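You operate a simulated robot arm through the tools that you are given. There is no shell and no other tool. Be economical: measure what you need, move in short steps, check, and stop when the job is done.

The job below is to be done with a simulated robot arm. You get a single attempt, and the scene is never put back.

TASK
Clear the slide and zero the thickness gauge on its bare plate.
Fine: sheet into the green tray; slide in, foot down, press zero, then lift the lever again.
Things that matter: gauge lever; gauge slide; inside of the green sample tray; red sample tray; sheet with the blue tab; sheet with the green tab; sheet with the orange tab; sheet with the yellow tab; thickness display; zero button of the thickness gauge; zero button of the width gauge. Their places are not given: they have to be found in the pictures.

It is judged by the outcome, as a careful person would: the job done as asked, and still so three seconds after it is handed in. It fails if anything else is knocked over, pushed out of place, dropped, spilled or broken. Flat cloth is picked up by pressing the open fingertips on it (5 to 10 N) and closing them slowly along it; thin cloth reads only 2 to 8 mm in the jaws.

THE ROBOT
A 7-joint arm with a two-finger parallel gripper, fixed in place. Base frame: the origin is at the foot of the arm, x ahead of it, y to its left, z up; the work surface is at about z = 0. Lengths are in m, angles in degrees, forces in N, time in s.
With the tool pointing down near the work surface it reaches from about 0.24 to 0.62 m from the base axis. Its first joint turns from -66.0 to 66.0 degrees. Payload 2.6 kg.
The TCP is the grasp point between the finger pads, 0.03 m short of the fingertips. In the tool frame z runs along the fingers and y along their closing line. The gripper opens to 0.094 m. The fingers are 0.028 m wide and 0.01 m thick; the gripper's body (0.05 by 0.096 m) begins 0.055 m behind the TCP.
Orientation is told as [roll, pitch, yaw] about the base's x, y, z axes, in that order, counted from this pose: with the fingers straight down and closing along the base's y, the tool's x points along the base's -x, its y along +y and its z along -z.

THE INTERFACE
- The arm moves only by the tool send_rows. Its argument "motion" is a list of rows, each a list of 7 numbers: the shift along the tool's x, y, z in units of 100 mm (1.0 is 100 mm), then the turn, a rotation vector about the tool's x, y, z in units of 120 degrees (1.0 is 120 degrees), then the gripper command, from -1 (fully open) to 1 (shut), values between in proportion. In form: [[x, y, z, wx, wy, wz, grip], ...]. A call has 1 to 12 rows; each row is the pose to reach, as a shift and turn from the pose commanded when the call began, along the tool's axes at that moment. A call with a number of a shift or a turn outside -1 to 1 is refused whole. A row lasts 0.2 s, in which the tool goes at most 0.05 m and 8.6 degrees; a call with a longer step from one row to the next is refused whole, and so is a gripper value outside its range. A pose out of reach is approached as far as the arm can. The call stops where the force on the tool passes 60 N (or 10 N more than at its start, if that is more) or the arm is blocked; 0.2 s more then pass. Each finger travels about 0.072 m/s and halts on what it meets, pressing with about 36 N; the grip force reading is that of the motor and also rises with nothing between the fingers. The clock runs only during rows and for 0.2 s after the last one: add rows that repeat a pose to give the fingers time. It gives the time, the measured TCP pose, the force on the tool (base axes), the opening and the grip force at its end, in the units of the frame above (readings bear some noise), with the torque about the TCP (base axes, N m) and any sound that the robot's microphone picked up.
- Cameras (640 x 400 px; columns grow to the right, rows downward): "scene" is fixed at [0.0425, 0.4264, 0.5645]; the picture's right is [-0.80, -0.60, 0.00], its down [-0.31, 0.41, -0.86] and it looks along [0.52, -0.68, -0.52] (base axes); focal length 336 px, centre (320, 200). "wrist" rides on the gripper at [0.076, 0.014, -0.103] in the tool frame; the picture's right is [-0.18, 0.98, 0.00], its down [-0.75, -0.14, -0.64] and it looks along [-0.63, -0.12, 0.77] (tool axes); focal length 243 px, centre (320, 200).
- grab_frame(camera): a new picture of that camera. No time passes.
- pixel_to_xyz(camera, pixels): there is no depth. For up to 12 entries [column, row, z] of the newest picture of that camera ("zoom" is the newest enlarged one), the place [x, y] in the base frame at which the ray of that pixel passes the height z, good to about 0.002 m, but the place of the scene camera against the robot may be out by one fixed shift of up to 0.012 m in any direction. No time passes.
- zoom(camera, box): a new picture of the part [left, top, right, bottom] of that camera's present view, enlarged. No time passes.
- job_done(): hands the job in; it is judged then, once.

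Keep the steps short. Do not move on a guess: measure, check each grasp and each placing, and mend mistakes. In all there are 80 turns and 46 pictures (those below and enlarged ones count). Leave the gripper open and the arm clear of the work at the hand-in unless told otherwise, and finish with a single line.

The tools are called after "Call:" as a command line: name --pt "numbers of a row" for each row, then --argument value for the rest, lists and objects as JSON in quotes. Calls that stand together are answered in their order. send_rows: Moves the arm, as the interface text tells. Its arguments: {"type":"object","properties":{"motion":{"type":"array"}},"required":["motion"]} The other tools are called the same way: grab_frame (camera) takes a picture; pixel_to_xyz (camera, pixels) gives the place at which the rays of pixels pass given heights; zoom (camera, box) takes an enlarged picture of a part of a camera's view; job_done () hands the job in.

At the start:

```text
clock: 0.0
tcp_pos: [0.34, -0.1263, 0.3946]
tcp_rot: [0.0, -0.1, 0.1]
wrist_force: [0.6, 1.0, -1.0]
wrist_torque: [0.02, -0.02, 0.02]
gripper_width: 0.094
grasp_force: 0.1
```

scene: 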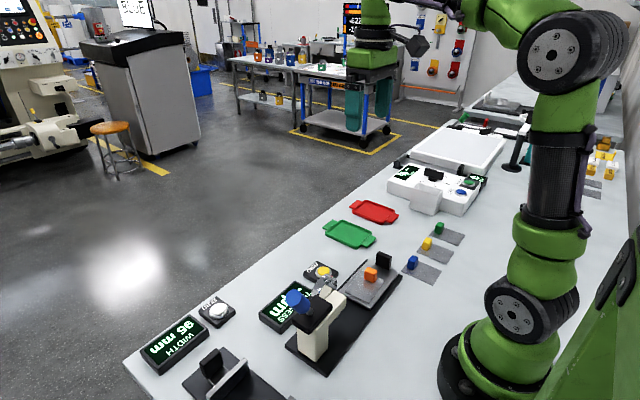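
wrist: 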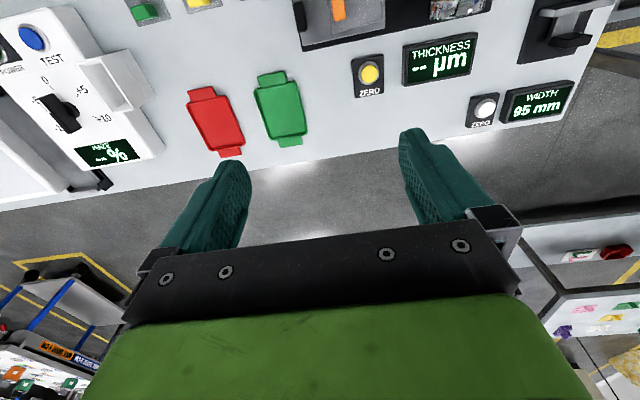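

I see the thickness gauge with an orange-tab sheet on its slide, around (345,300) in the scene picture. I'll zoom in on the gauge and on the trays and sheets.

Call:
zoom --camera "scene" --box '[250, 240, 410, 380]'

Call:
zoom --camera "scene" --box '[310, 190, 480, 300]'

```text
2.86 times, centred on (330, 310) of scene
```

zoom: 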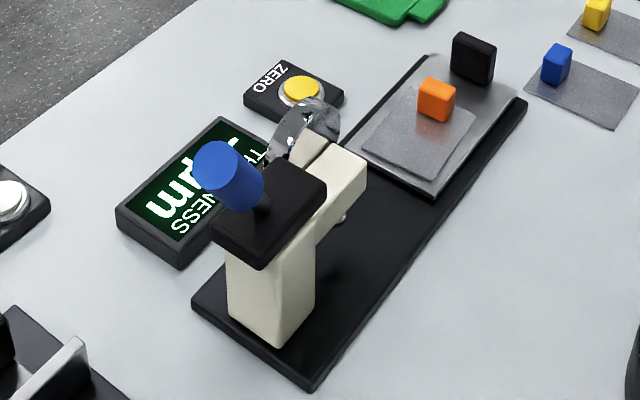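

```text
3.64 times, centred on (395, 245) of scene
```

zoom: 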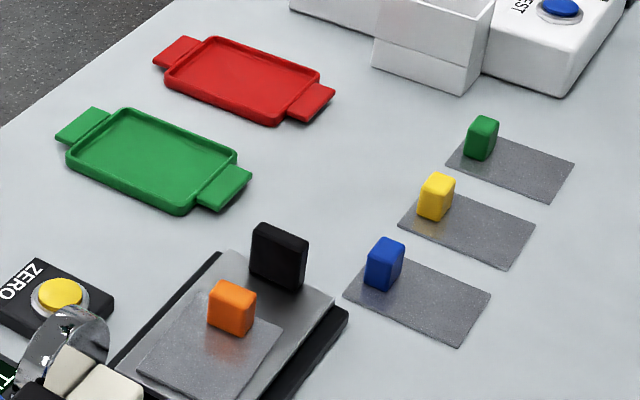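

Now I measure places at guessed heights.

Call:
pixel_to_xyz --camera "scene" --pixels '[[370.6, 275, 0.03], [370.6, 275, 0.04], [386, 259, 0.04], [349, 233, 0.005], [323, 271.5, 0.02], [296, 297, 0.13], [296, 297, 0.1], [290, 347, 0.0], [329, 376, 0.0], [434, 276, 0.0], [372, 211, 0.005], [400, 258, 0.01]]'

Call:
pixel_to_xyz --camera "wrist" --pixels '[[338, 8, 0.04], [279, 108, 0.005], [217, 122, 0.005], [370, 72, 0.02], [459, 5, 0.1], [300, 48, 0.0], [478, 20, 0.0]]'

```text
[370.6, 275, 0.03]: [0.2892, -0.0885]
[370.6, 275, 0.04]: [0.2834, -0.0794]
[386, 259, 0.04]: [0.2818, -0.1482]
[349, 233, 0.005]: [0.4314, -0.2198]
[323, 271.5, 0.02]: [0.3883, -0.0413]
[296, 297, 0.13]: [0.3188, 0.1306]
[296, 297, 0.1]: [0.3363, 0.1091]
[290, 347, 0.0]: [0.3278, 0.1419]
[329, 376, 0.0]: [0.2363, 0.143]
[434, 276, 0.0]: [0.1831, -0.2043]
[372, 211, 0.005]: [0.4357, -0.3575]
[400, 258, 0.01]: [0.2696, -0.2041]
```

```text
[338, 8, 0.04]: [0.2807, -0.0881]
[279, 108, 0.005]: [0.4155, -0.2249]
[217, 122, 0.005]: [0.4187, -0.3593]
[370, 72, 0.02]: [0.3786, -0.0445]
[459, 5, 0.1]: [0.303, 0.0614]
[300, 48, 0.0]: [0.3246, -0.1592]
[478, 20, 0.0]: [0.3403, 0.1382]
```

The wrist and scene readings differ by about 12 mm, so I'll trust the wrist. I move back over the gauge for a better wrist view.

Call:
send_rows --pt "0.3 0.3 0 0 0 0 -1" --pt "0.6 0.6 0 0 0 0 -1" --pt "0.9 0.9 0 0 0 0 -1" --pt "0.9 0.9 0 0 0 0 -1"

Call:
grab_frame --camera "wrist"

```text
clock: 1.0
tcp_pos: [0.2491, -0.0337, 0.392]
tcp_rot: [0.1, 0.0, 0.0]
wrist_force: [0.2, -0.3, 0.7]
wrist_torque: [-0.04, 0.04, 0.0]
gripper_width: 0.0939
grasp_force: 0.0
```

```text
41 pictures are left
```

wrist: 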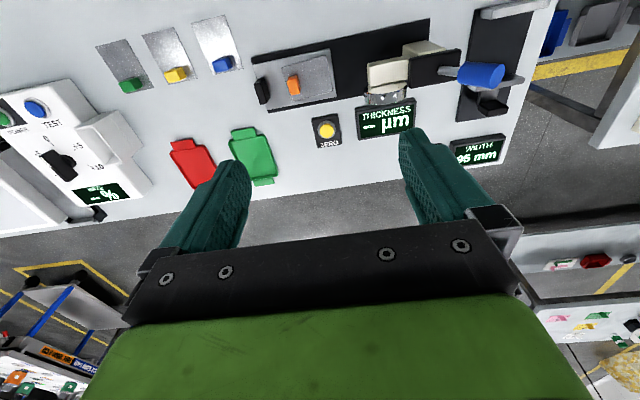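

Call:
zoom --camera "wrist" --box '[220, 0, 540, 200]'

Call:
pixel_to_xyz --camera "wrist" --pixels '[[293, 84, 0.04], [263, 91, 0.04], [327, 130, 0.02], [253, 152, 0.005], [482, 76, 0.13], [482, 76, 0.15], [388, 74, 0.06], [332, 98, 0.012], [326, 52, 0.012], [253, 60, 0.0], [262, 112, 0.0]]'

```text
2.00 times, centred on (380, 100) of wrist
```

zoom: 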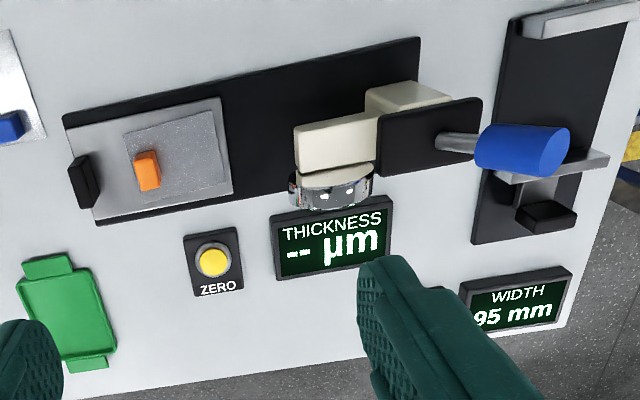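

```text
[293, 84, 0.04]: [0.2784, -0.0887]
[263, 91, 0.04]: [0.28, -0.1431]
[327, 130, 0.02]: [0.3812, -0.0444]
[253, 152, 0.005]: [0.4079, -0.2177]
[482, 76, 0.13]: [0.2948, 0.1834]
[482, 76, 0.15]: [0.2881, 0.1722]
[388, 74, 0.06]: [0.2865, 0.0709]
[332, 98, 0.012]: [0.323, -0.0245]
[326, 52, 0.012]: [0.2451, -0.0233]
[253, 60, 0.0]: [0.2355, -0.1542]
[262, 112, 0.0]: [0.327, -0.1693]
```

The lever is up: by triangulation the knob is near (0.281, 0.159, 0.173). I measure the sheet, slide and tray corners in this zoom.

Call:
pixel_to_xyz --camera "zoom" --pixels '[[122, 133, 0.015], [214, 110, 0.015], [224, 192, 0.015], [138, 206, 0.015], [67, 128, 0.013], [95, 218, 0.013], [220, 97, 0.013], [232, 192, 0.013], [20, 285, 0.01], [95, 265, 0.01], [38, 372, 0.01], [115, 348, 0.01]]'

Call:
pixel_to_xyz --camera "zoom" --pixels '[[135, 156, 0.035], [153, 151, 0.035], [158, 186, 0.035], [142, 190, 0.035], [69, 162, 0.04], [88, 155, 0.04], [98, 200, 0.04], [80, 208, 0.04], [213, 260, 0.022], [35, 292, 0.004], [95, 275, 0.004], [48, 362, 0.004]]'

```text
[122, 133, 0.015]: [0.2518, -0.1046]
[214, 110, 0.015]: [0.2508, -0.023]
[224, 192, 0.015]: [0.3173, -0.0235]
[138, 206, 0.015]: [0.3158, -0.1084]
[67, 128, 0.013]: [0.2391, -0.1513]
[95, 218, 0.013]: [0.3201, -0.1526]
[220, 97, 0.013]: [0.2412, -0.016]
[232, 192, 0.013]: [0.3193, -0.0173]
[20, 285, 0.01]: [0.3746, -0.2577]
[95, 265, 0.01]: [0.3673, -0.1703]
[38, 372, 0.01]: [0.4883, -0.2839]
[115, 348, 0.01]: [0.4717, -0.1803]
```

```text
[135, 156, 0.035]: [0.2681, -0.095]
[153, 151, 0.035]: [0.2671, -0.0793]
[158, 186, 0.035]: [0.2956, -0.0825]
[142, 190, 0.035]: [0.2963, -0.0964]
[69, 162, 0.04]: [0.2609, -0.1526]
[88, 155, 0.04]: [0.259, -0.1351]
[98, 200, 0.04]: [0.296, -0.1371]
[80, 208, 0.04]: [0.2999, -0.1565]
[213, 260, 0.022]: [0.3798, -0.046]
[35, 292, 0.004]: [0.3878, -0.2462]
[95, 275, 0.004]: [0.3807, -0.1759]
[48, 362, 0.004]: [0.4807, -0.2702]
```

The sheet spans x 0.251–0.316 and y −0.106 to −0.023. Its tab is at about (0.281, −0.088), and the handle is at about (0.28, −0.146). I descend in steps over the tab with the fingers partly open.

Call:
send_rows --pt "-0.16 -0.27 0.3 0 0 0 -0.1" --pt "-0.32 -0.54 0.6 0 0 0 -0.1" --pt "-0.32 -0.54 1.0 0 0 0 -0.1" --pt "-0.32 -0.54 1.0 0 0 0 -0.1"

Call:
send_rows --pt "0 0 0.4 0 0 0 -0.1" --pt "0 0 0.8 0 0 0 -0.1" --pt "0 0 1.0 0 0 0 -0.1" --pt "0 0 1.0 0 0 0 -0.1"

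Call:
grab_frame --camera "wrist"

```text
clock: 2.0
tcp_pos: [0.2825, -0.0901, 0.2934]
tcp_rot: [0.0, 0.0, -0.1]
wrist_force: [-0.5, 0.2, -1.0]
wrist_torque: [0.01, 0.0, -0.02]
gripper_width: 0.0517
grasp_force: 0.0
```

```text
clock: 3.0
tcp_pos: [0.2835, -0.0903, 0.1907]
tcp_rot: [0.0, 0.0, 0.0]
wrist_force: [-0.2, 1.1, -0.6]
wrist_torque: [0.01, 0.04, -0.01]
gripper_width: 0.0517
grasp_force: 0.0
```

```text
39 pictures are left
```

wrist: 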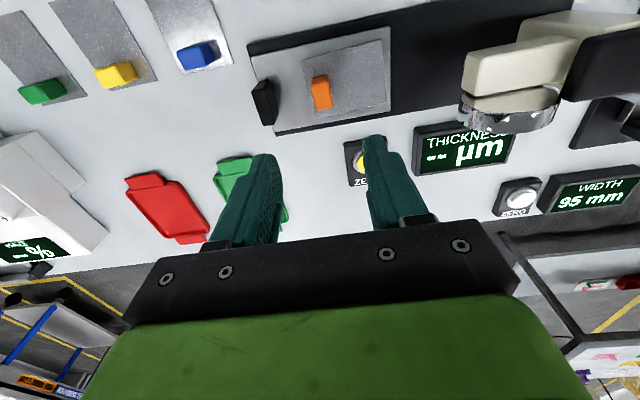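

Call:
pixel_to_xyz --camera "wrist" --pixels '[[321, 92, 0.04], [321, 92, 0.03], [314, 77, 0.035], [330, 107, 0.035], [264, 101, 0.04], [275, 80, 0.04], [275, 135, 0.013], [390, 110, 0.013], [386, 27, 0.013], [355, 160, 0.022]]'

```text
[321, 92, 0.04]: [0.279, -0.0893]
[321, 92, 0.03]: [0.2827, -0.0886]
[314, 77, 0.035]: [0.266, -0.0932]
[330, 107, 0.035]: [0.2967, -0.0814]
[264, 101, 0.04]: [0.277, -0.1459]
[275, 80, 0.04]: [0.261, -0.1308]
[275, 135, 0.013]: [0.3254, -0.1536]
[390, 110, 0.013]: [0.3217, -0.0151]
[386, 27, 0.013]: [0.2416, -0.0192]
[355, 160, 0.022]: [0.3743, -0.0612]
```

The tab centre is at about (0.280, −0.0885), nearly under the TCP. I go down to z≈0.085 and look.

Call:
send_rows --pt "0.03 0.02 0.4 0 0 0 -0.1" --pt "0.03 0.02 0.8 0 0 0 -0.1" --pt "0.03 0.02 1.0 0 0 0 -0.1" --pt "0.03 0.02 1.0 0 0 0 -0.1"

Call:
zoom --camera "wrist" --box '[200, 60, 440, 230]'

```text
clock: 4.0
tcp_pos: [0.2794, -0.088, 0.0897]
tcp_rot: [0.1, 0.0, 0.0]
wrist_force: [0.5, -0.1, -1.0]
wrist_torque: [0.01, -0.01, 0.01]
gripper_width: 0.0517
grasp_force: 0.1
```

```text
2.35 times, centred on (320, 145) of wrist
```

zoom: 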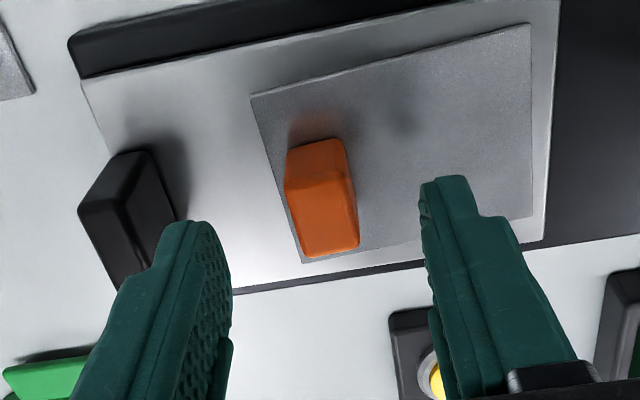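

The alignment is good. I narrow the fingers a little and lower slowly, watching the force.

Call:
send_rows --pt "0 0 0.1 0 0 0 0.15" --pt "0 0 0.2 0 0 0 0.15" --pt "0 0 0.3 0 0 0 0.15" --pt "0 0 0.36 0 0 0 0.15" --pt "0 0 0.36 0 0 0 0.15"

Call:
zoom --camera "wrist" --box '[200, 90, 440, 240]'

```text
clock: 5.2
tcp_pos: [0.2784, -0.0881, 0.0547]
tcp_rot: [0.0, 0.1, -0.1]
wrist_force: [0.8, 0.1, -0.6]
wrist_torque: [-0.01, 0.03, 0.01]
gripper_width: 0.0401
grasp_force: 0.2
```

```text
2.67 times, centred on (320, 165) of wrist
```

zoom: 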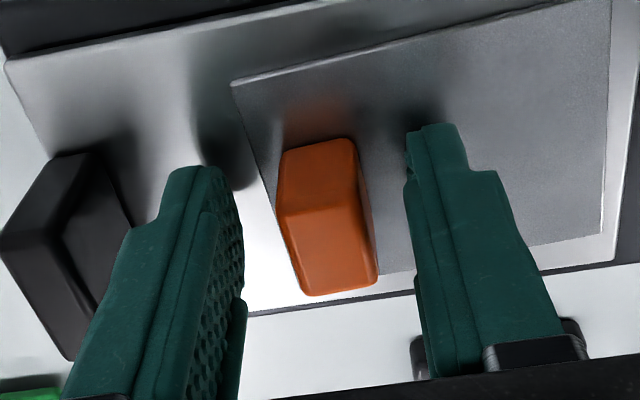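

The tab sits between the fingers. I go 5 mm lower and close slowly.

Call:
send_rows --pt "0 0 0.03 0 0 0 0.15" --pt "0 0 0.05 0 0 0 0.3" --pt "0 0 0.05 0 0 0 0.5" --pt "0 0 0.05 0 0 0 0.7" --pt "0 0 0.05 0 0 0 0.9" --pt "0 0 0.05 0 0 0 1" --pt "0 0 0.05 0 0 0 1"

```text
clock: 6.8
tcp_pos: [0.2795, -0.0885, 0.0515]
tcp_rot: [-0.1, -0.4, 0.0]
wrist_force: [-0.2, -0.1, 42.5]
wrist_torque: [0.29, -0.17, 0.2]
gripper_width: 0.0182
grasp_force: 36.3
```

The tab is gripped at 18 mm, but the tips press on the plate, so its surface is at z≈0.021. I lift gently.

Call:
send_rows --pt "0 0 -0.05 0 0 0 1" --pt "0 0 -0.15 0 0 0 1" --pt "0 0 -0.35 0 0 0 1" --pt "0 0 -0.6 0 0 0 1" --pt "0 0 -0.9 0 0 0 1" --pt "0 0 -0.9 0 0 0 1"

Call:
grab_frame --camera "wrist"

```text
clock: 8.2
tcp_pos: [0.276, -0.0886, 0.1428]
tcp_rot: [0.0, -0.1, 0.1]
wrist_force: [-0.4, 0.6, -0.3]
wrist_torque: [0.03, 0.03, 0.0]
gripper_width: 0.0168
grasp_force: 35.8
```

```text
36 pictures are left
```

wrist: 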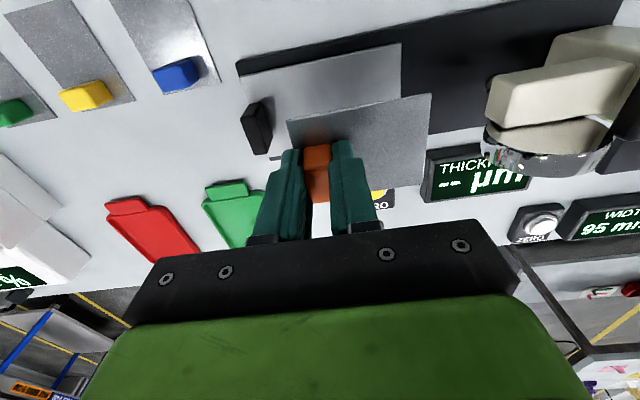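

The sheet is held and level. I raise it, move towards the green tray and look at the tray.

Call:
send_rows --pt "0 0 -0.4 0 0 0 1" --pt "0 0 -0.8 0 0 0 1" --pt "0 -0.35 -1.0 0 0 0 1" --pt "0 -0.7 -1.0 0 0 0 1" --pt "0 -0.95 -1.0 0 0 0 1" --pt "0 -0.95 -1.0 0 0 0 1"

Call:
grab_frame --camera "wrist"

```text
clock: 9.6
tcp_pos: [0.2768, -0.1828, 0.2452]
tcp_rot: [0.0, 0.0, 0.0]
wrist_force: [-0.1, -0.3, -0.6]
wrist_torque: [-0.04, -0.02, -0.04]
gripper_width: 0.0168
grasp_force: 36.0
```

```text
35 pictures are left
```

wrist: 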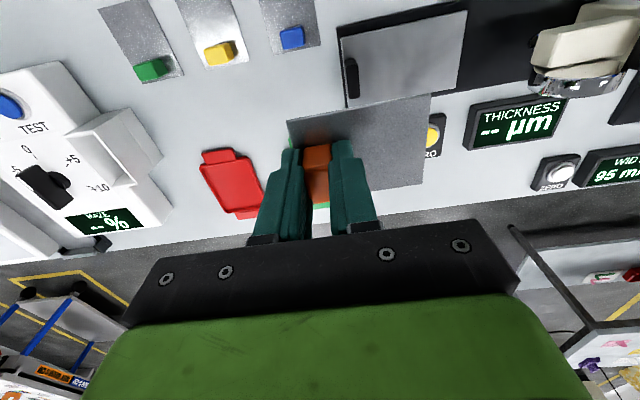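

The tray is hidden by the sheet. I turn the tool by 90° (yaw) while moving forward, then look again.

Call:
send_rows --pt "-0.1 0 0 0 0 -0.07 1" --pt "-0.2 0 0 0 0 -0.14 1" --pt "-0.3 0 0 0 0 -0.21 1" --pt "-0.4 0 0 0 0 -0.28 1" --pt "-0.5 0 0 0 0 -0.35 1" --pt "-0.6 0 0 0 0 -0.42 1" --pt "-0.7 0 0 0 0 -0.49 1" --pt "-0.8 0 0 0 0 -0.56 1" --pt "-0.9 0 0 0 0 -0.63 1" --pt "-1 0 0 0 0 -0.7 1" --pt "-1 0 0 0 0 -0.75 1" --pt "-1 0 0 0 0 -0.75 1"

Call:
grab_frame --camera "wrist"

```text
clock: 12.2
tcp_pos: [0.3766, -0.1824, 0.2422]
tcp_rot: [0.0, 0.0, 90.2]
wrist_force: [0.1, 0.0, -1.2]
wrist_torque: [0.01, 0.0, -0.03]
gripper_width: 0.0165
grasp_force: 35.8
```

```text
34 pictures are left
```

wrist: 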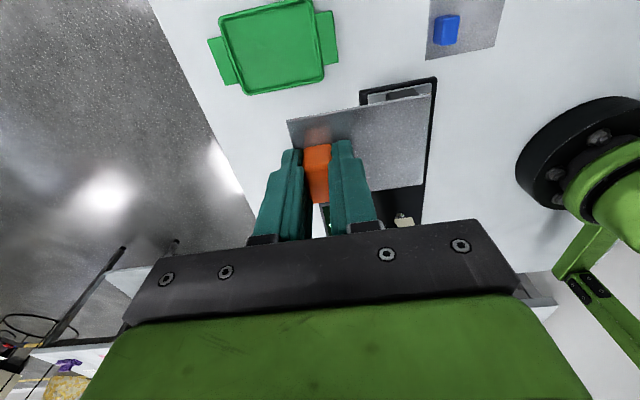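

The tray is now fully visible at the top, so I measure its inner and outer corners.

Call:
zoom --camera "wrist" --box '[190, 0, 350, 100]'

```text
4.00 times, centred on (270, 50) of wrist
```

zoom: 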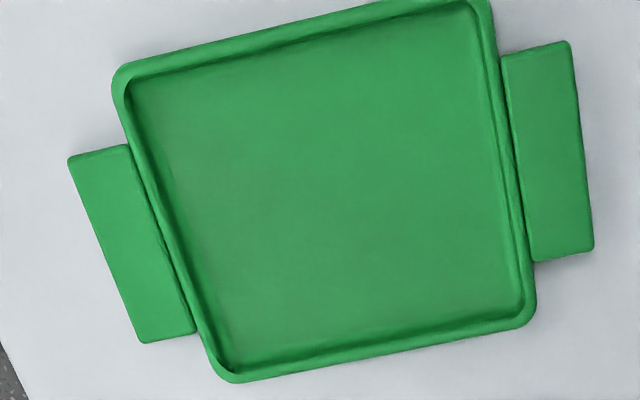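

Call:
pixel_to_xyz --camera "zoom" --pixels '[[133, 82, 0.004], [470, 10, 0.004], [522, 312, 0.004], [235, 370, 0.004], [115, 70, 0.012], [490, 0, 0.012], [535, 325, 0.012], [218, 380, 0.012], [330, 200, 0.004], [105, 245, 0.006], [550, 150, 0.006]]'

Call:
pixel_to_xyz --camera "wrist" --pixels '[[288, 121, 0.215], [362, 107, 0.215], [424, 184, 0.215], [317, 160, 0.23]]'

```text
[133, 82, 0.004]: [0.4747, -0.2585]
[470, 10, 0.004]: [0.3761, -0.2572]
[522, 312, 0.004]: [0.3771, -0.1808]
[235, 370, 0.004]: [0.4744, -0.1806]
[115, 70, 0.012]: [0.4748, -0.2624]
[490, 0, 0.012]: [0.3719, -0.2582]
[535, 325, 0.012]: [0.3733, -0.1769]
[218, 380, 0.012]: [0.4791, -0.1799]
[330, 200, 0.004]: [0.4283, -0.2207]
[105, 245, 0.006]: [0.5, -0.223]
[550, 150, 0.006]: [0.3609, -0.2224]
```

```text
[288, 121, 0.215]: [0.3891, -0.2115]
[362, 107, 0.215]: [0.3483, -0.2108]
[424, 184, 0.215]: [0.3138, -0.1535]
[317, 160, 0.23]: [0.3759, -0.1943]
```

The tray interior spans x 0.376–0.4745 and y −0.258 to −0.181, with its centre at (0.4255, −0.2195). The sheet's centre lies about (−0.025, +0.004) from the TCP, so the target TCP is (0.4505, −0.2235). I move over it.

Call:
send_rows --pt "0.2 -0.3 0 0 0 0 1" --pt "0.41 -0.6 0 0 0 0 1" --pt "0.41 -0.74 0.3 0 0 0 1" --pt "0.41 -0.74 0.7 0 0 0 1" --pt "0.41 -0.74 1.0 0 0 0 1" --pt "0.41 -0.74 1.0 0 0 0 1"

Call:
grab_frame --camera "wrist"

Call:
zoom --camera "scene" --box '[270, 170, 430, 270]'

```text
clock: 13.6
tcp_pos: [0.4498, -0.2238, 0.1412]
tcp_rot: [0.0, 0.1, 89.8]
wrist_force: [-0.6, 0.2, -0.3]
wrist_torque: [-0.03, 0.0, -0.03]
gripper_width: 0.0168
grasp_force: 35.6
```

```text
32 pictures are left
```

wrist: 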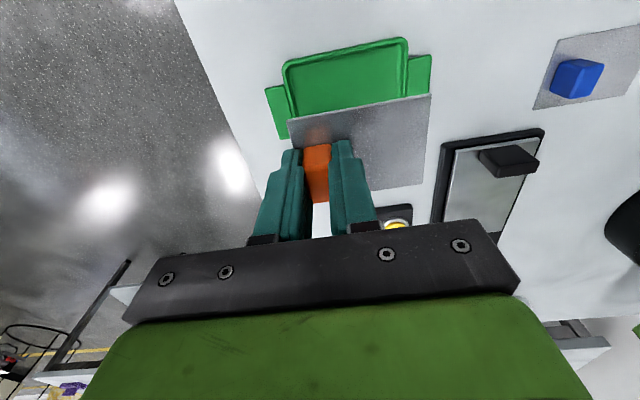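

```text
4.00 times, centred on (350, 220) of scene
```

zoom: 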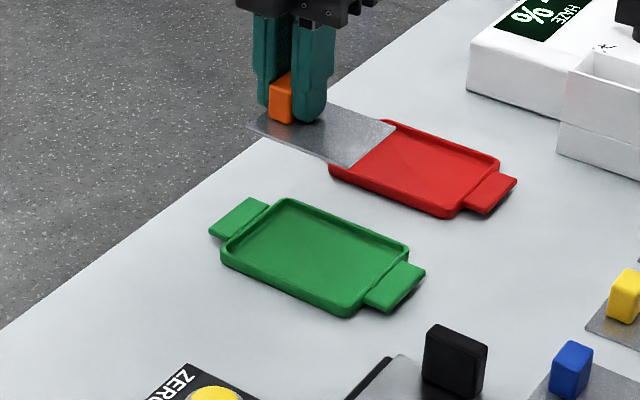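

The sheet is level and over the tray. I lower to z≈0.062 and look.

Call:
send_rows --pt "0 0 0.3 0 0 0 1" --pt "0 0 0.6 0 0 0 1" --pt "0 0 0.8 0 0 0 1" --pt "0 0 0.8 0 0 0 1"

Call:
zoom --camera "scene" --box '[290, 180, 410, 260]'

Call:
zoom --camera "wrist" --box '[230, 60, 470, 210]'

```text
clock: 14.6
tcp_pos: [0.4503, -0.2248, 0.0605]
tcp_rot: [-0.1, -0.1, 90.0]
wrist_force: [0.0, 0.8, 0.3]
wrist_torque: [0.0, -0.03, 0.01]
gripper_width: 0.0167
grasp_force: 36.0
```

```text
5.00 times, centred on (350, 220) of scene
```

zoom: 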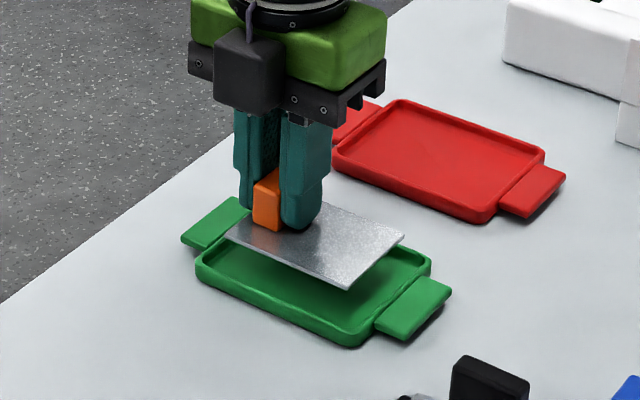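

```text
2.67 times, centred on (350, 135) of wrist
```

zoom: 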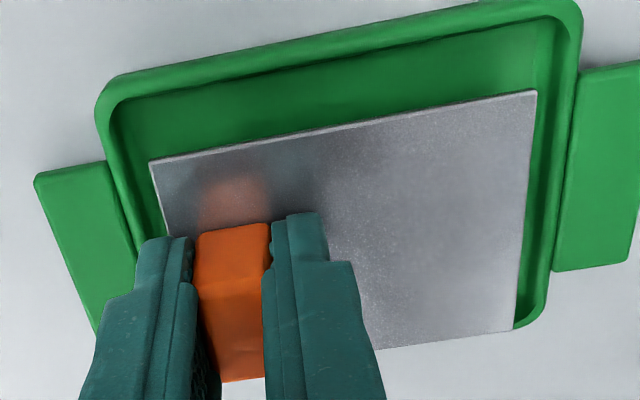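

It is well aligned. I lower in small steps to z≈0.038.

Call:
send_rows --pt "0 0 0.08 0 0 0 1" --pt "0 0 0.15 0 0 0 1" --pt "0 0 0.2 0 0 0 1" --pt "0 0 0.22 0 0 0 1" --pt "0 0 0.22 0 0 0 1"

Call:
zoom --camera "wrist" --box '[230, 60, 470, 210]'

```text
clock: 15.8
tcp_pos: [0.4512, -0.2255, 0.0402]
tcp_rot: [0.0, 0.1, 90.0]
wrist_force: [-0.3, 0.1, 0.5]
wrist_torque: [0.01, -0.01, 0.01]
gripper_width: 0.0167
grasp_force: 36.6
```

```text
2.67 times, centred on (350, 135) of wrist
```

zoom: 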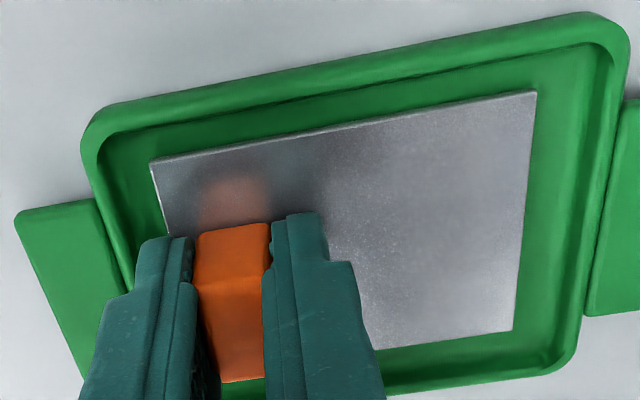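

It is inside the walls. I lower a few more millimetres to contact, then open only slightly to avoid the tray wall.

Call:
send_rows --pt "0 0 0.02 0 0 0 1" --pt "0 0 0.035 0 0 0 1" --pt "0 0 0.035 0 0 0 1"

```text
clock: 16.6
tcp_pos: [0.4533, -0.2243, 0.0373]
tcp_rot: [-0.1, 0.1, 89.9]
wrist_force: [-3.1, 1.6, 16.8]
wrist_torque: [0.27, 0.36, 0.0]
gripper_width: 0.0167
grasp_force: 36.4
```

Contact: 17 N upward, so the sheet rests on the tray floor. I release to about 24 mm and lift.

Call:
send_rows --pt "0 0 -0.01 0 0 0 0.8" --pt "0 0 -0.01 0 0 0 0.49" --pt "0 0 -0.01 0 0 0 0.49" --pt "0 0 -0.1 0 0 0 0.49" --pt "0 0 -0.3 0 0 0 0.49" --pt "0 0 -0.6 0 0 0 0.3" --pt "0 0 -1.0 0 0 0 0" --pt "0 0 -1.0 0 0 0 0"

Call:
zoom --camera "scene" --box '[270, 180, 430, 280]'

```text
clock: 18.4
tcp_pos: [0.4516, -0.2238, 0.1362]
tcp_rot: [0.0, 0.0, 90.1]
wrist_force: [0.1, 0.4, 0.0]
wrist_torque: [0.01, 0.0, -0.01]
gripper_width: 0.0471
grasp_force: 0.2
```

```text
4.00 times, centred on (350, 230) of scene
```

zoom: 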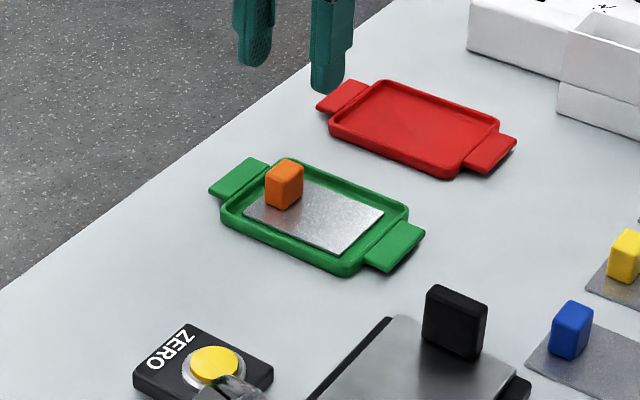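

The sheet lies properly in the green tray. Next I push the slide in. I close the fingers and move to behind the handle, staying high.

Call:
send_rows --pt "0 0.3 -0.3 0 0 0 1" --pt "0 0.65 -0.3 0 0 0 1" --pt "0 1.0 -0.3 0 0 0 1" --pt "0 1.0 -0.3 0 0 0 1"

Call:
send_rows --pt "-0.1 0.4 0 0 0 0 1" --pt "-0.2 0.72 0 0 0 0 1" --pt "-0.2 0.72 0.3 0 0 0 1" --pt "-0.2 0.72 0.3 0 0 0 1"

Call:
grab_frame --camera "wrist"

```text
clock: 19.4
tcp_pos: [0.351, -0.2238, 0.1666]
tcp_rot: [0.0, -0.1, 90.0]
wrist_force: [-0.4, 0.4, -0.2]
wrist_torque: [0.01, 0.0, 0.0]
gripper_width: 0.0002
grasp_force: 33.2
```

```text
clock: 20.4
tcp_pos: [0.2812, -0.2037, 0.1359]
tcp_rot: [0.1, 0.0, 89.9]
wrist_force: [-0.3, -0.8, -0.9]
wrist_torque: [-0.03, 0.01, -0.02]
gripper_width: 0.0001
grasp_force: 33.3
```

```text
26 pictures are left
```

wrist: 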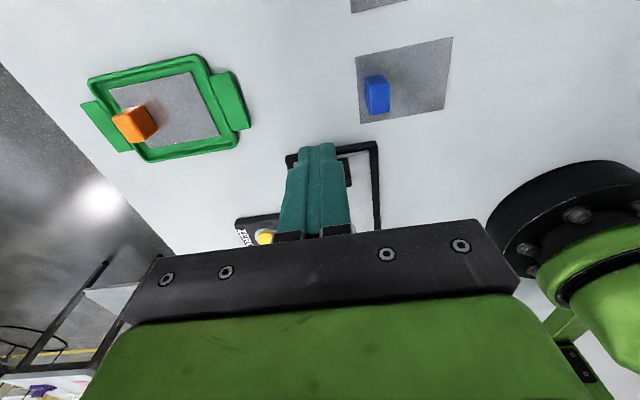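

Call:
pixel_to_xyz --camera "wrist" --pixels '[[362, 123, 0.0], [445, 108, 0.0], [376, 95, 0.03], [375, 143, 0.012], [379, 230, 0.012], [287, 156, 0.012], [347, 187, 0.045]]'

Call:
zoom --camera "scene" --box '[310, 210, 450, 310]'

```text
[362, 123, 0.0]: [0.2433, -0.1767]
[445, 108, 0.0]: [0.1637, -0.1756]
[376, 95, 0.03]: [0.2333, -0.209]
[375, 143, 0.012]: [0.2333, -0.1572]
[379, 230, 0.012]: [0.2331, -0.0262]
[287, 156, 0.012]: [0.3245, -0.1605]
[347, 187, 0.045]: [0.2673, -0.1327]
```

```text
4.00 times, centred on (380, 260) of scene
```

zoom: 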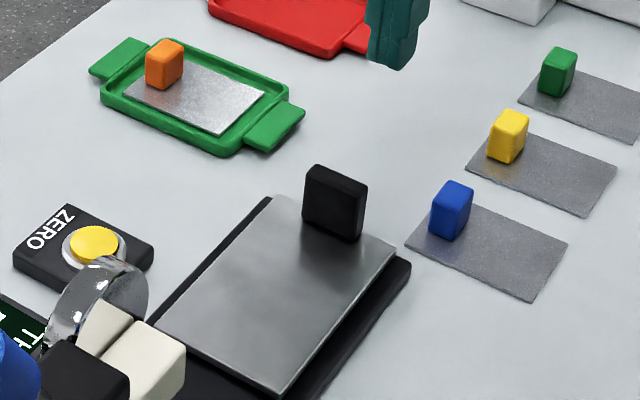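

The path is clear: blue sheet ends at x≈0.243, and my fingers are at x 0.27–0.29. I descend behind the handle to z≈0.058 at y≈−0.183.

Call:
send_rows --pt "-0.2 0 0.2 0 0 0 1" --pt "-0.2 0 0.45 0 0 0 1" --pt "-0.2 0 0.65 0 0 0 1" --pt "-0.2 0 0.78 0 0 0 1" --pt "-0.2 0 0.78 0 0 0 1"

Call:
zoom --camera "scene" --box '[310, 210, 450, 310]'

```text
clock: 21.6
tcp_pos: [0.2814, -0.1837, 0.0587]
tcp_rot: [0.0, 0.0, 90.1]
wrist_force: [0.2, -0.1, 0.3]
wrist_torque: [-0.05, 0.0, 0.0]
gripper_width: 0.0001
grasp_force: 32.9
```

```text
4.00 times, centred on (380, 260) of scene
```

zoom: 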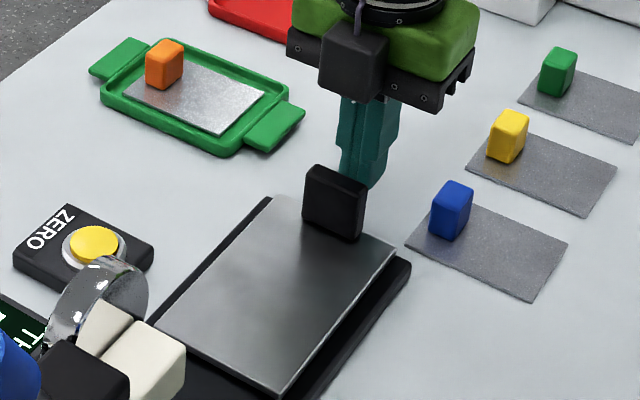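

The fingers are behind the handle. I push the slide in slowly (+y, tool −x) and watch the force.

Call:
send_rows --pt "-0.06 0 0 0 0 0 1" --pt "-0.12 0 0 0 0 0 1" --pt "-0.18 0 0 0 0 0 1" --pt "-0.24 0 0 0 0 0 1" --pt "-0.3 0 0 0 0 0 1" --pt "-0.36 0 0 0 0 0 1" --pt "-0.42 0 0 0 0 0 1" --pt "-0.48 0 0 0 0 0 1" --pt "-0.54 0 0 0 0 0 1" --pt "-0.6 0 0 0 0 0 1"

Call:
zoom --camera "scene" --box '[260, 220, 420, 360]'

```text
clock: 23.8
tcp_pos: [0.2797, -0.1252, 0.0577]
tcp_rot: [0.0, 0.0, 90.0]
wrist_force: [-0.5, -1.0, -0.8]
wrist_torque: [0.0, 0.01, -0.01]
gripper_width: 0.0003
grasp_force: 32.4
```

```text
2.86 times, centred on (340, 290) of scene
```

zoom: 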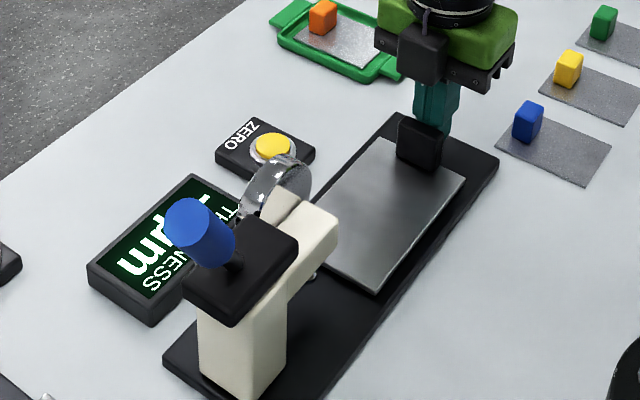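

The slide moves freely. I continue.

Call:
send_rows --pt "-0.06 0 0 0 0 0 1" --pt "-0.12 0 0 0 0 0 1" --pt "-0.18 0 0 0 0 0 1" --pt "-0.24 0 0 0 0 0 1" --pt "-0.3 0 0 0 0 0 1" --pt "-0.36 0 0 0 0 0 1" --pt "-0.42 0 0 0 0 0 1" --pt "-0.48 0 0 0 0 0 1"

Call:
zoom --camera "scene" --box '[260, 220, 420, 360]'

```text
clock: 25.6
tcp_pos: [0.2805, -0.0755, 0.0579]
tcp_rot: [0.0, 0.0, 90.1]
wrist_force: [0.9, -0.3, 0.3]
wrist_torque: [0.0, 0.04, 0.0]
gripper_width: 0.0001
grasp_force: 33.3
```

```text
2.86 times, centred on (340, 290) of scene
```

zoom: 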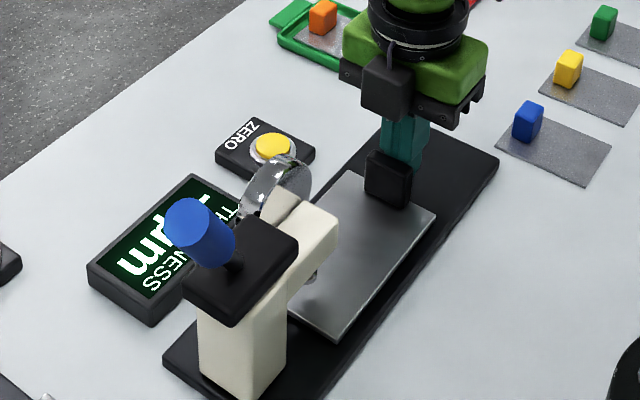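

No resistance yet, and the gripper is clear of the head. I continue in smaller steps.

Call:
send_rows --pt "-0.05 0 0 0 0 0 1" --pt "-0.1 0 0 0 0 0 1" --pt "-0.15 0 0 0 0 0 1" --pt "-0.2 0 0 0 0 0 1" --pt "-0.25 0 0 0 0 0 1" --pt "-0.3 0 0 0 0 0 1"

Call:
zoom --camera "scene" --box '[260, 220, 420, 360]'

```text
clock: 27.0
tcp_pos: [0.2801, -0.056, 0.0588]
tcp_rot: [-0.2, 0.5, 89.4]
wrist_force: [-1.6, -8.7, -0.6]
wrist_torque: [-0.01, -0.08, 0.03]
gripper_width: 0.0001
grasp_force: 33.0
stopped in row 6: the force on the tool passed its limit at 66 N (the readings are from after the stop); the commanded pose is now the measured one
```

```text
2.86 times, centred on (340, 290) of scene
```

zoom: 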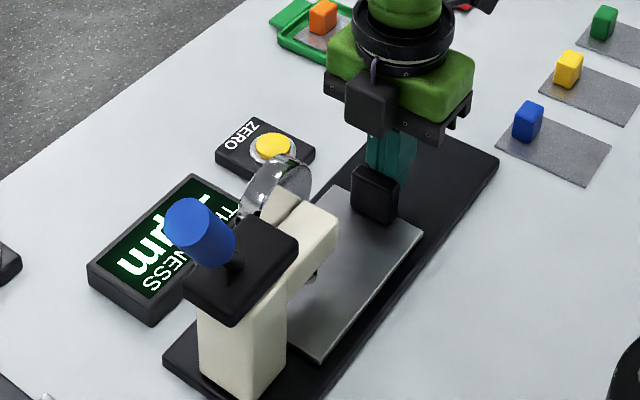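

The slide hit its end stop at y≈−0.056 and the gauge did not shift. I back off, rise, open the fingers, and view the lever between them.

Call:
send_rows --pt "0.15 0 0 0 0 0 1" --pt "0.2 0 -0.2 0 0 0 1" --pt "0.2 0 -0.6 0 0 0 0" --pt "0.2 0 -1.0 0 0 0 -1" --pt "0.2 0 -1.0 0 0 0 -1"

Call:
send_rows --pt "0 0 -0.4 0 0 0 -1" --pt "0 0 -0.8 0 0 0 -1" --pt "-0.3 0 -1.0 0 0 0 -1" --pt "-0.7 0 -1.0 0 0 0 -1" --pt "-1.0 0 -1.0 0 0 0 -1" --pt "-1.0 0 -1.0 0 0 0 -1"

Call:
grab_frame --camera "wrist"

Call:
zoom --camera "scene" --box '[250, 240, 410, 380]'

```text
clock: 28.2
tcp_pos: [0.2797, -0.073, 0.1614]
tcp_rot: [-0.1, 0.4, 89.4]
wrist_force: [-0.2, -0.3, 0.1]
wrist_torque: [0.0, 0.01, -0.02]
gripper_width: 0.0938
grasp_force: 0.1
```

```text
clock: 29.6
tcp_pos: [0.2794, 0.028, 0.2581]
tcp_rot: [-0.3, 0.5, 89.3]
wrist_force: [0.6, 1.0, 0.4]
wrist_torque: [0.01, -0.01, -0.01]
gripper_width: 0.094
grasp_force: 0.0
```

```text
20 pictures are left
```

wrist: 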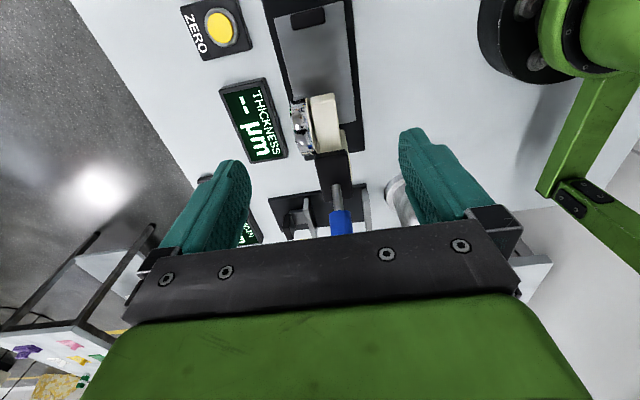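

```text
2.86 times, centred on (330, 310) of scene
```

zoom: 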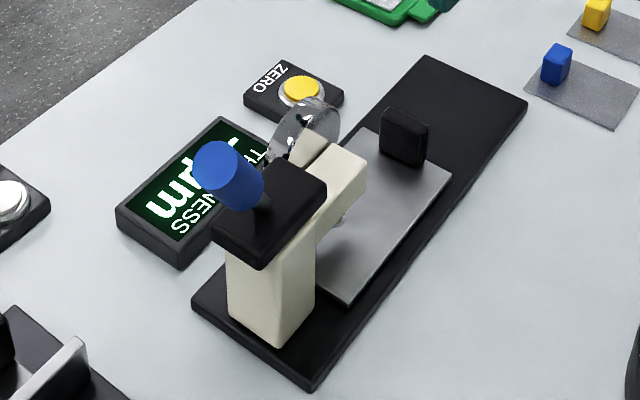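

The slide is in. I read coordinates of the zero button and of lever points.

Call:
pixel_to_xyz --camera "wrist" --pixels '[[220, 28, 0.02], [220, 28, 0.025], [336, 188, 0.11], [340, 212, 0.147], [340, 222, 0.165], [316, 155, 0.11], [349, 150, 0.11], [318, 185, 0.11]]'

Call:
pixel_to_xyz --camera "zoom" --pixels '[[300, 86, 0.02], [300, 86, 0.025], [262, 205, 0.11], [262, 205, 0.13], [250, 195, 0.147], [228, 175, 0.165], [270, 160, 0.11], [326, 187, 0.11], [262, 245, 0.11], [213, 165, 0.185]]'

```text
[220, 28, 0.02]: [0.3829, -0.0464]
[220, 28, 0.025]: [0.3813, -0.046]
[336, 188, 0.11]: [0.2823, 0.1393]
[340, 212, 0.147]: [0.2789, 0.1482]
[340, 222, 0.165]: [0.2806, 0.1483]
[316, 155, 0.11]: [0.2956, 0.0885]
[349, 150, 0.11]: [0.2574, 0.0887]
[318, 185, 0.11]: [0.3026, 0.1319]
```

```text
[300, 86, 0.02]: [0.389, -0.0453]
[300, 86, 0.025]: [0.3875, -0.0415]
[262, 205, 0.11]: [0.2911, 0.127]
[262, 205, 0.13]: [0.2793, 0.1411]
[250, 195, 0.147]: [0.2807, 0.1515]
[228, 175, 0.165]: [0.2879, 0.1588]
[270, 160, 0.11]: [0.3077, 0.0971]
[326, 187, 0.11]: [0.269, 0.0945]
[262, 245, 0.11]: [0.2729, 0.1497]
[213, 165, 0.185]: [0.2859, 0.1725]
```

The knob centre is at about (0.280, 0.159, 0.167) and the zero button at about (0.382, −0.046). I'll straddle the knob with the fingers (closing along x) and swing it down, so I move above it first.

Call:
send_rows --pt "-0.4 0 0 0 0 0 -1" --pt "-0.8 0 0 0 0 0 -1" --pt "-1.0 0 0 0 0 0 -1" --pt "-1.0 0 0 0 0 0 -1"

Call:
grab_frame --camera "wrist"

```text
clock: 30.6
tcp_pos: [0.2814, 0.1291, 0.2575]
tcp_rot: [-0.1, 0.6, 89.3]
wrist_force: [-0.2, 0.0, 0.1]
wrist_torque: [0.02, 0.02, 0.02]
gripper_width: 0.0941
grasp_force: 0.1
```

```text
18 pictures are left
```

wrist: 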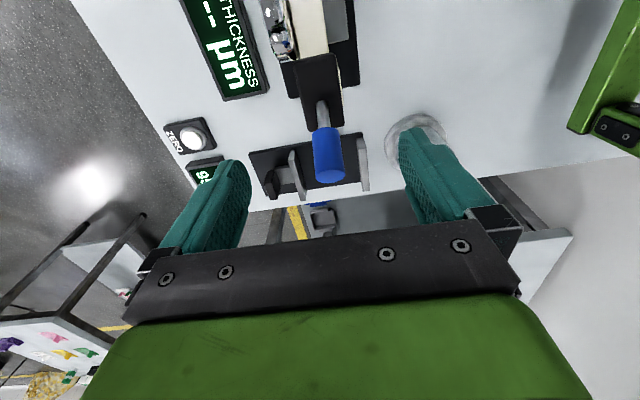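

Call:
pixel_to_xyz --camera "wrist" --pixels '[[324, 130, 0.147], [330, 170, 0.184], [328, 152, 0.167], [250, 160, 0.01], [364, 135, 0.01], [268, 198, 0.01], [290, 155, 0.04], [313, 152, 0.167], [343, 150, 0.167], [321, 103, 0.115]]'

```text
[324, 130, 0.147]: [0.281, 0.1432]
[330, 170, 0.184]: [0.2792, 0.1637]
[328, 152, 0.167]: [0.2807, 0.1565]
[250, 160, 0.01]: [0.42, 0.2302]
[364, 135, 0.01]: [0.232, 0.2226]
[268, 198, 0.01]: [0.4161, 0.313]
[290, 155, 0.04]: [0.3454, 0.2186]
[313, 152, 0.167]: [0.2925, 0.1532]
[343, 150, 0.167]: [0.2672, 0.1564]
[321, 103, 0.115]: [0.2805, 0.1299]
```

The knob is about 25 mm across, centred at (0.280, 0.157). I lower around it and grip slowly.

Call:
send_rows --pt "-0.28 0.01 0 0 0 0 -0.6" --pt "-0.28 0.01 0.3 0 0 0 -0.4" --pt "-0.28 0.01 0.6 0 0 0 0" --pt "-0.28 0.01 0.77 0 0 0 0" --pt "-0.28 0.01 0.77 0 0 0 0"

Call:
grab_frame --camera "wrist"

```text
clock: 31.8
tcp_pos: [0.2803, 0.1528, 0.1767]
tcp_rot: [-0.1, 0.5, 89.4]
wrist_force: [0.2, 0.6, -0.6]
wrist_torque: [-0.01, 0.03, 0.05]
gripper_width: 0.0471
grasp_force: 0.0
```

```text
17 pictures are left
```

wrist: 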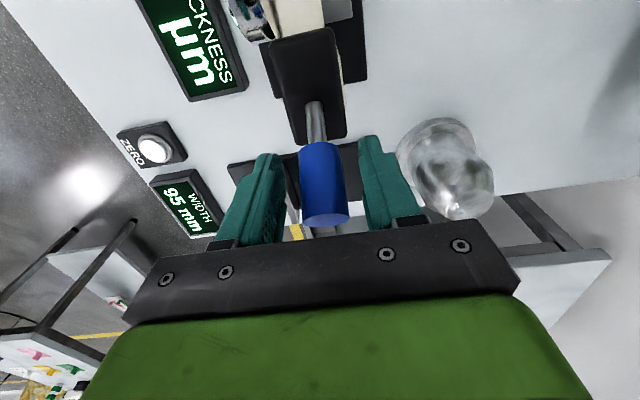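

The knob sits between the fingers with clearance. A glass-like object to the right is far off, near (0.12, 0.29). I grip slowly.

Call:
send_rows --pt "0 0 0 0 0 0 0.2" --pt "0 0 0 0 0 0 0.4" --pt "0 0 0 0 0 0 0.6" --pt "0 0 0 0 0 0 0.6"

```text
clock: 32.8
tcp_pos: [0.2803, 0.1527, 0.178]
tcp_rot: [0.0, 0.6, 89.3]
wrist_force: [-3.9, 0.6, -1.9]
wrist_torque: [0.03, 0.01, 0.06]
gripper_width: 0.0297
grasp_force: 45.1
```

The knob is gripped at 30 mm. I swing it gently along an estimated arc (+y, down), a first part only.

Call:
send_rows --pt "-0.045 0 0.025 0 0 0 0.6" --pt "-0.093 0 0.056 0 0 0 0.6" --pt "-0.135 0 0.09 0 0 0 0.6" --pt "-0.178 0 0.125 0 0 0 0.6"

Call:
zoom --camera "scene" --box '[250, 220, 410, 360]'

```text
clock: 33.6
tcp_pos: [0.2802, 0.1663, 0.1727]
tcp_rot: [0.1, 0.9, 88.8]
wrist_force: [-7.9, -9.6, 11.0]
wrist_torque: [0.63, -0.15, 0.2]
gripper_width: 0.0272
grasp_force: 45.1
stopped in row 4: the force on the tool passed its limit at 69 N (the readings are from after the stop); the commanded pose is now the measured one
```

```text
2.86 times, centred on (330, 290) of scene
```

zoom: 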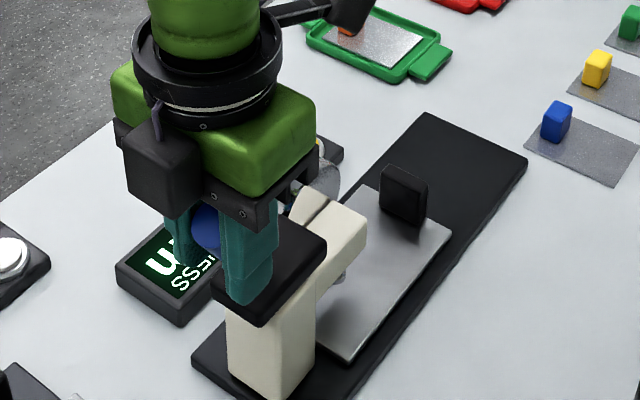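

The force limit stopped the motion. I check the knob from the wrist.

Call:
grab_frame --camera "wrist"

```text
15 pictures are left
```

wrist: 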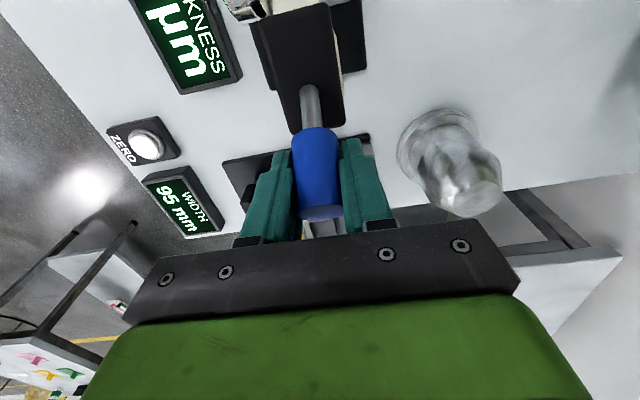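

The knob moved a little, roughly 5–10 mm, so the lever seems stiff or damped. I continue along the tangent much slower.

Call:
send_rows --pt "-0.01 0 0.007 0 0 0 0.6" --pt "-0.02 0 0.014 0 0 0 0.6" --pt "-0.03 0 0.022 0 0 0 0.6" --pt "-0.04 0 0.03 0 0 0 0.6" --pt "-0.05 0 0.038 0 0 0 0.6" --pt "-0.06 0 0.046 0 0 0 0.6" --pt "-0.07 0 0.055 0 0 0 0.6" --pt "-0.08 0 0.064 0 0 0 0.6"

```text
clock: 34.3
tcp_pos: [0.2808, 0.1651, 0.1704]
tcp_rot: [0.0, 1.1, 88.6]
wrist_force: [-6.7, -7.9, 9.4]
wrist_torque: [0.7, -0.21, 0.21]
gripper_width: 0.0271
grasp_force: 45.0
stopped in row 3: the force on the tool passed its limit at 63 N (the readings are from after the stop); the commanded pose is now the measured one
```

It is still blocked while gripped. I release, rise slightly, and look at where the knob stands.

Call:
send_rows --pt "0 0 0 0 0 0 0.2" --pt "0 0 0 0 0 0 0" --pt "0 0 -0.3 0 0 0 0" --pt "0 0 -0.5 0 0 0 0" --pt "0 0 -0.5 0 0 0 0"

Call:
grab_frame --camera "wrist"

```text
clock: 35.5
tcp_pos: [0.28, 0.1663, 0.2192]
tcp_rot: [-0.1, 1.1, 88.7]
wrist_force: [0.1, -0.5, 0.5]
wrist_torque: [0.01, 0.01, 0.01]
gripper_width: 0.0471
grasp_force: 0.1
```

```text
14 pictures are left
```

wrist: 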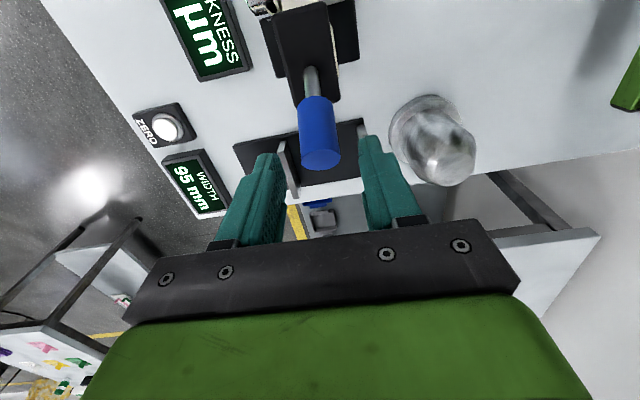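

The knob looks essentially unmoved. I'll try pressing instead of gripping: rise, close the fingers, then press down slowly on the knob's end, watching force and height.

Call:
send_rows --pt "0 0 -0.15 0 0 0 0.3" --pt "-0.03 0 -0.15 0 0 0 1" --pt "-0.03 0 -0.15 0 0 0 1" --pt "-0.03 0 -0.15 0 0 0 1" --pt "-0.03 0 -0.05 0 0 0 1" --pt "-0.03 0 0.0 0 0 0 1" --pt "-0.03 0 0.03 0 0 0 1" --pt "-0.03 0 0.05 0 0 0 1"

```text
clock: 37.1
tcp_pos: [0.279, 0.1708, 0.2212]
tcp_rot: [-0.4, 0.9, 88.4]
wrist_force: [-6.5, -8.4, 13.9]
wrist_torque: [-0.4, 0.28, -0.06]
gripper_width: 0.0
grasp_force: 32.9
stopped in row 8: the force on the tool passed its limit at 67 N (the readings are from after the stop); the commanded pose is now the measured one
```

It is blocked at 67 N with no descent, so down does not work here. I rise and look closely at the head, foot and lever.

Call:
send_rows --pt "0 0 -0.4 0 0 0 1" --pt "0.4 0 -0.8 0 0 0 1" --pt "0.9 0 -1.0 0 0 0 1" --pt "0.9 0 -1.0 0 0 0 1"

Call:
zoom --camera "scene" --box '[285, 270, 375, 330]'

Call:
zoom --camera "wrist" --box '[200, 60, 440, 210]'

```text
refused: row 2 steps farther than a row can; nothing moved
```

```text
6.67 times, centred on (330, 300) of scene
```

zoom: 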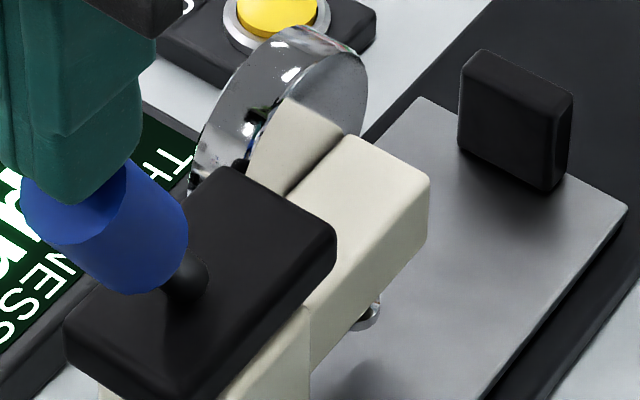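

```text
2.67 times, centred on (320, 135) of wrist
```

zoom: 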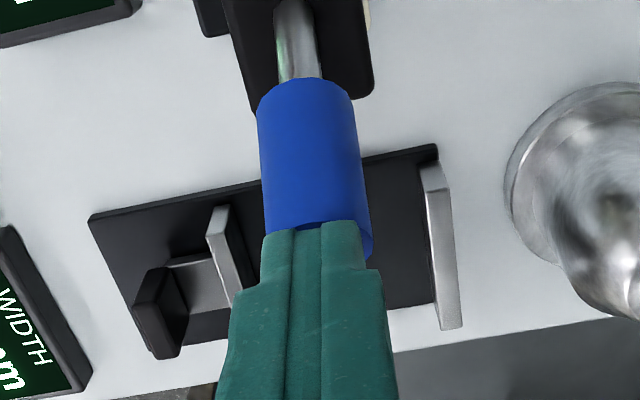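

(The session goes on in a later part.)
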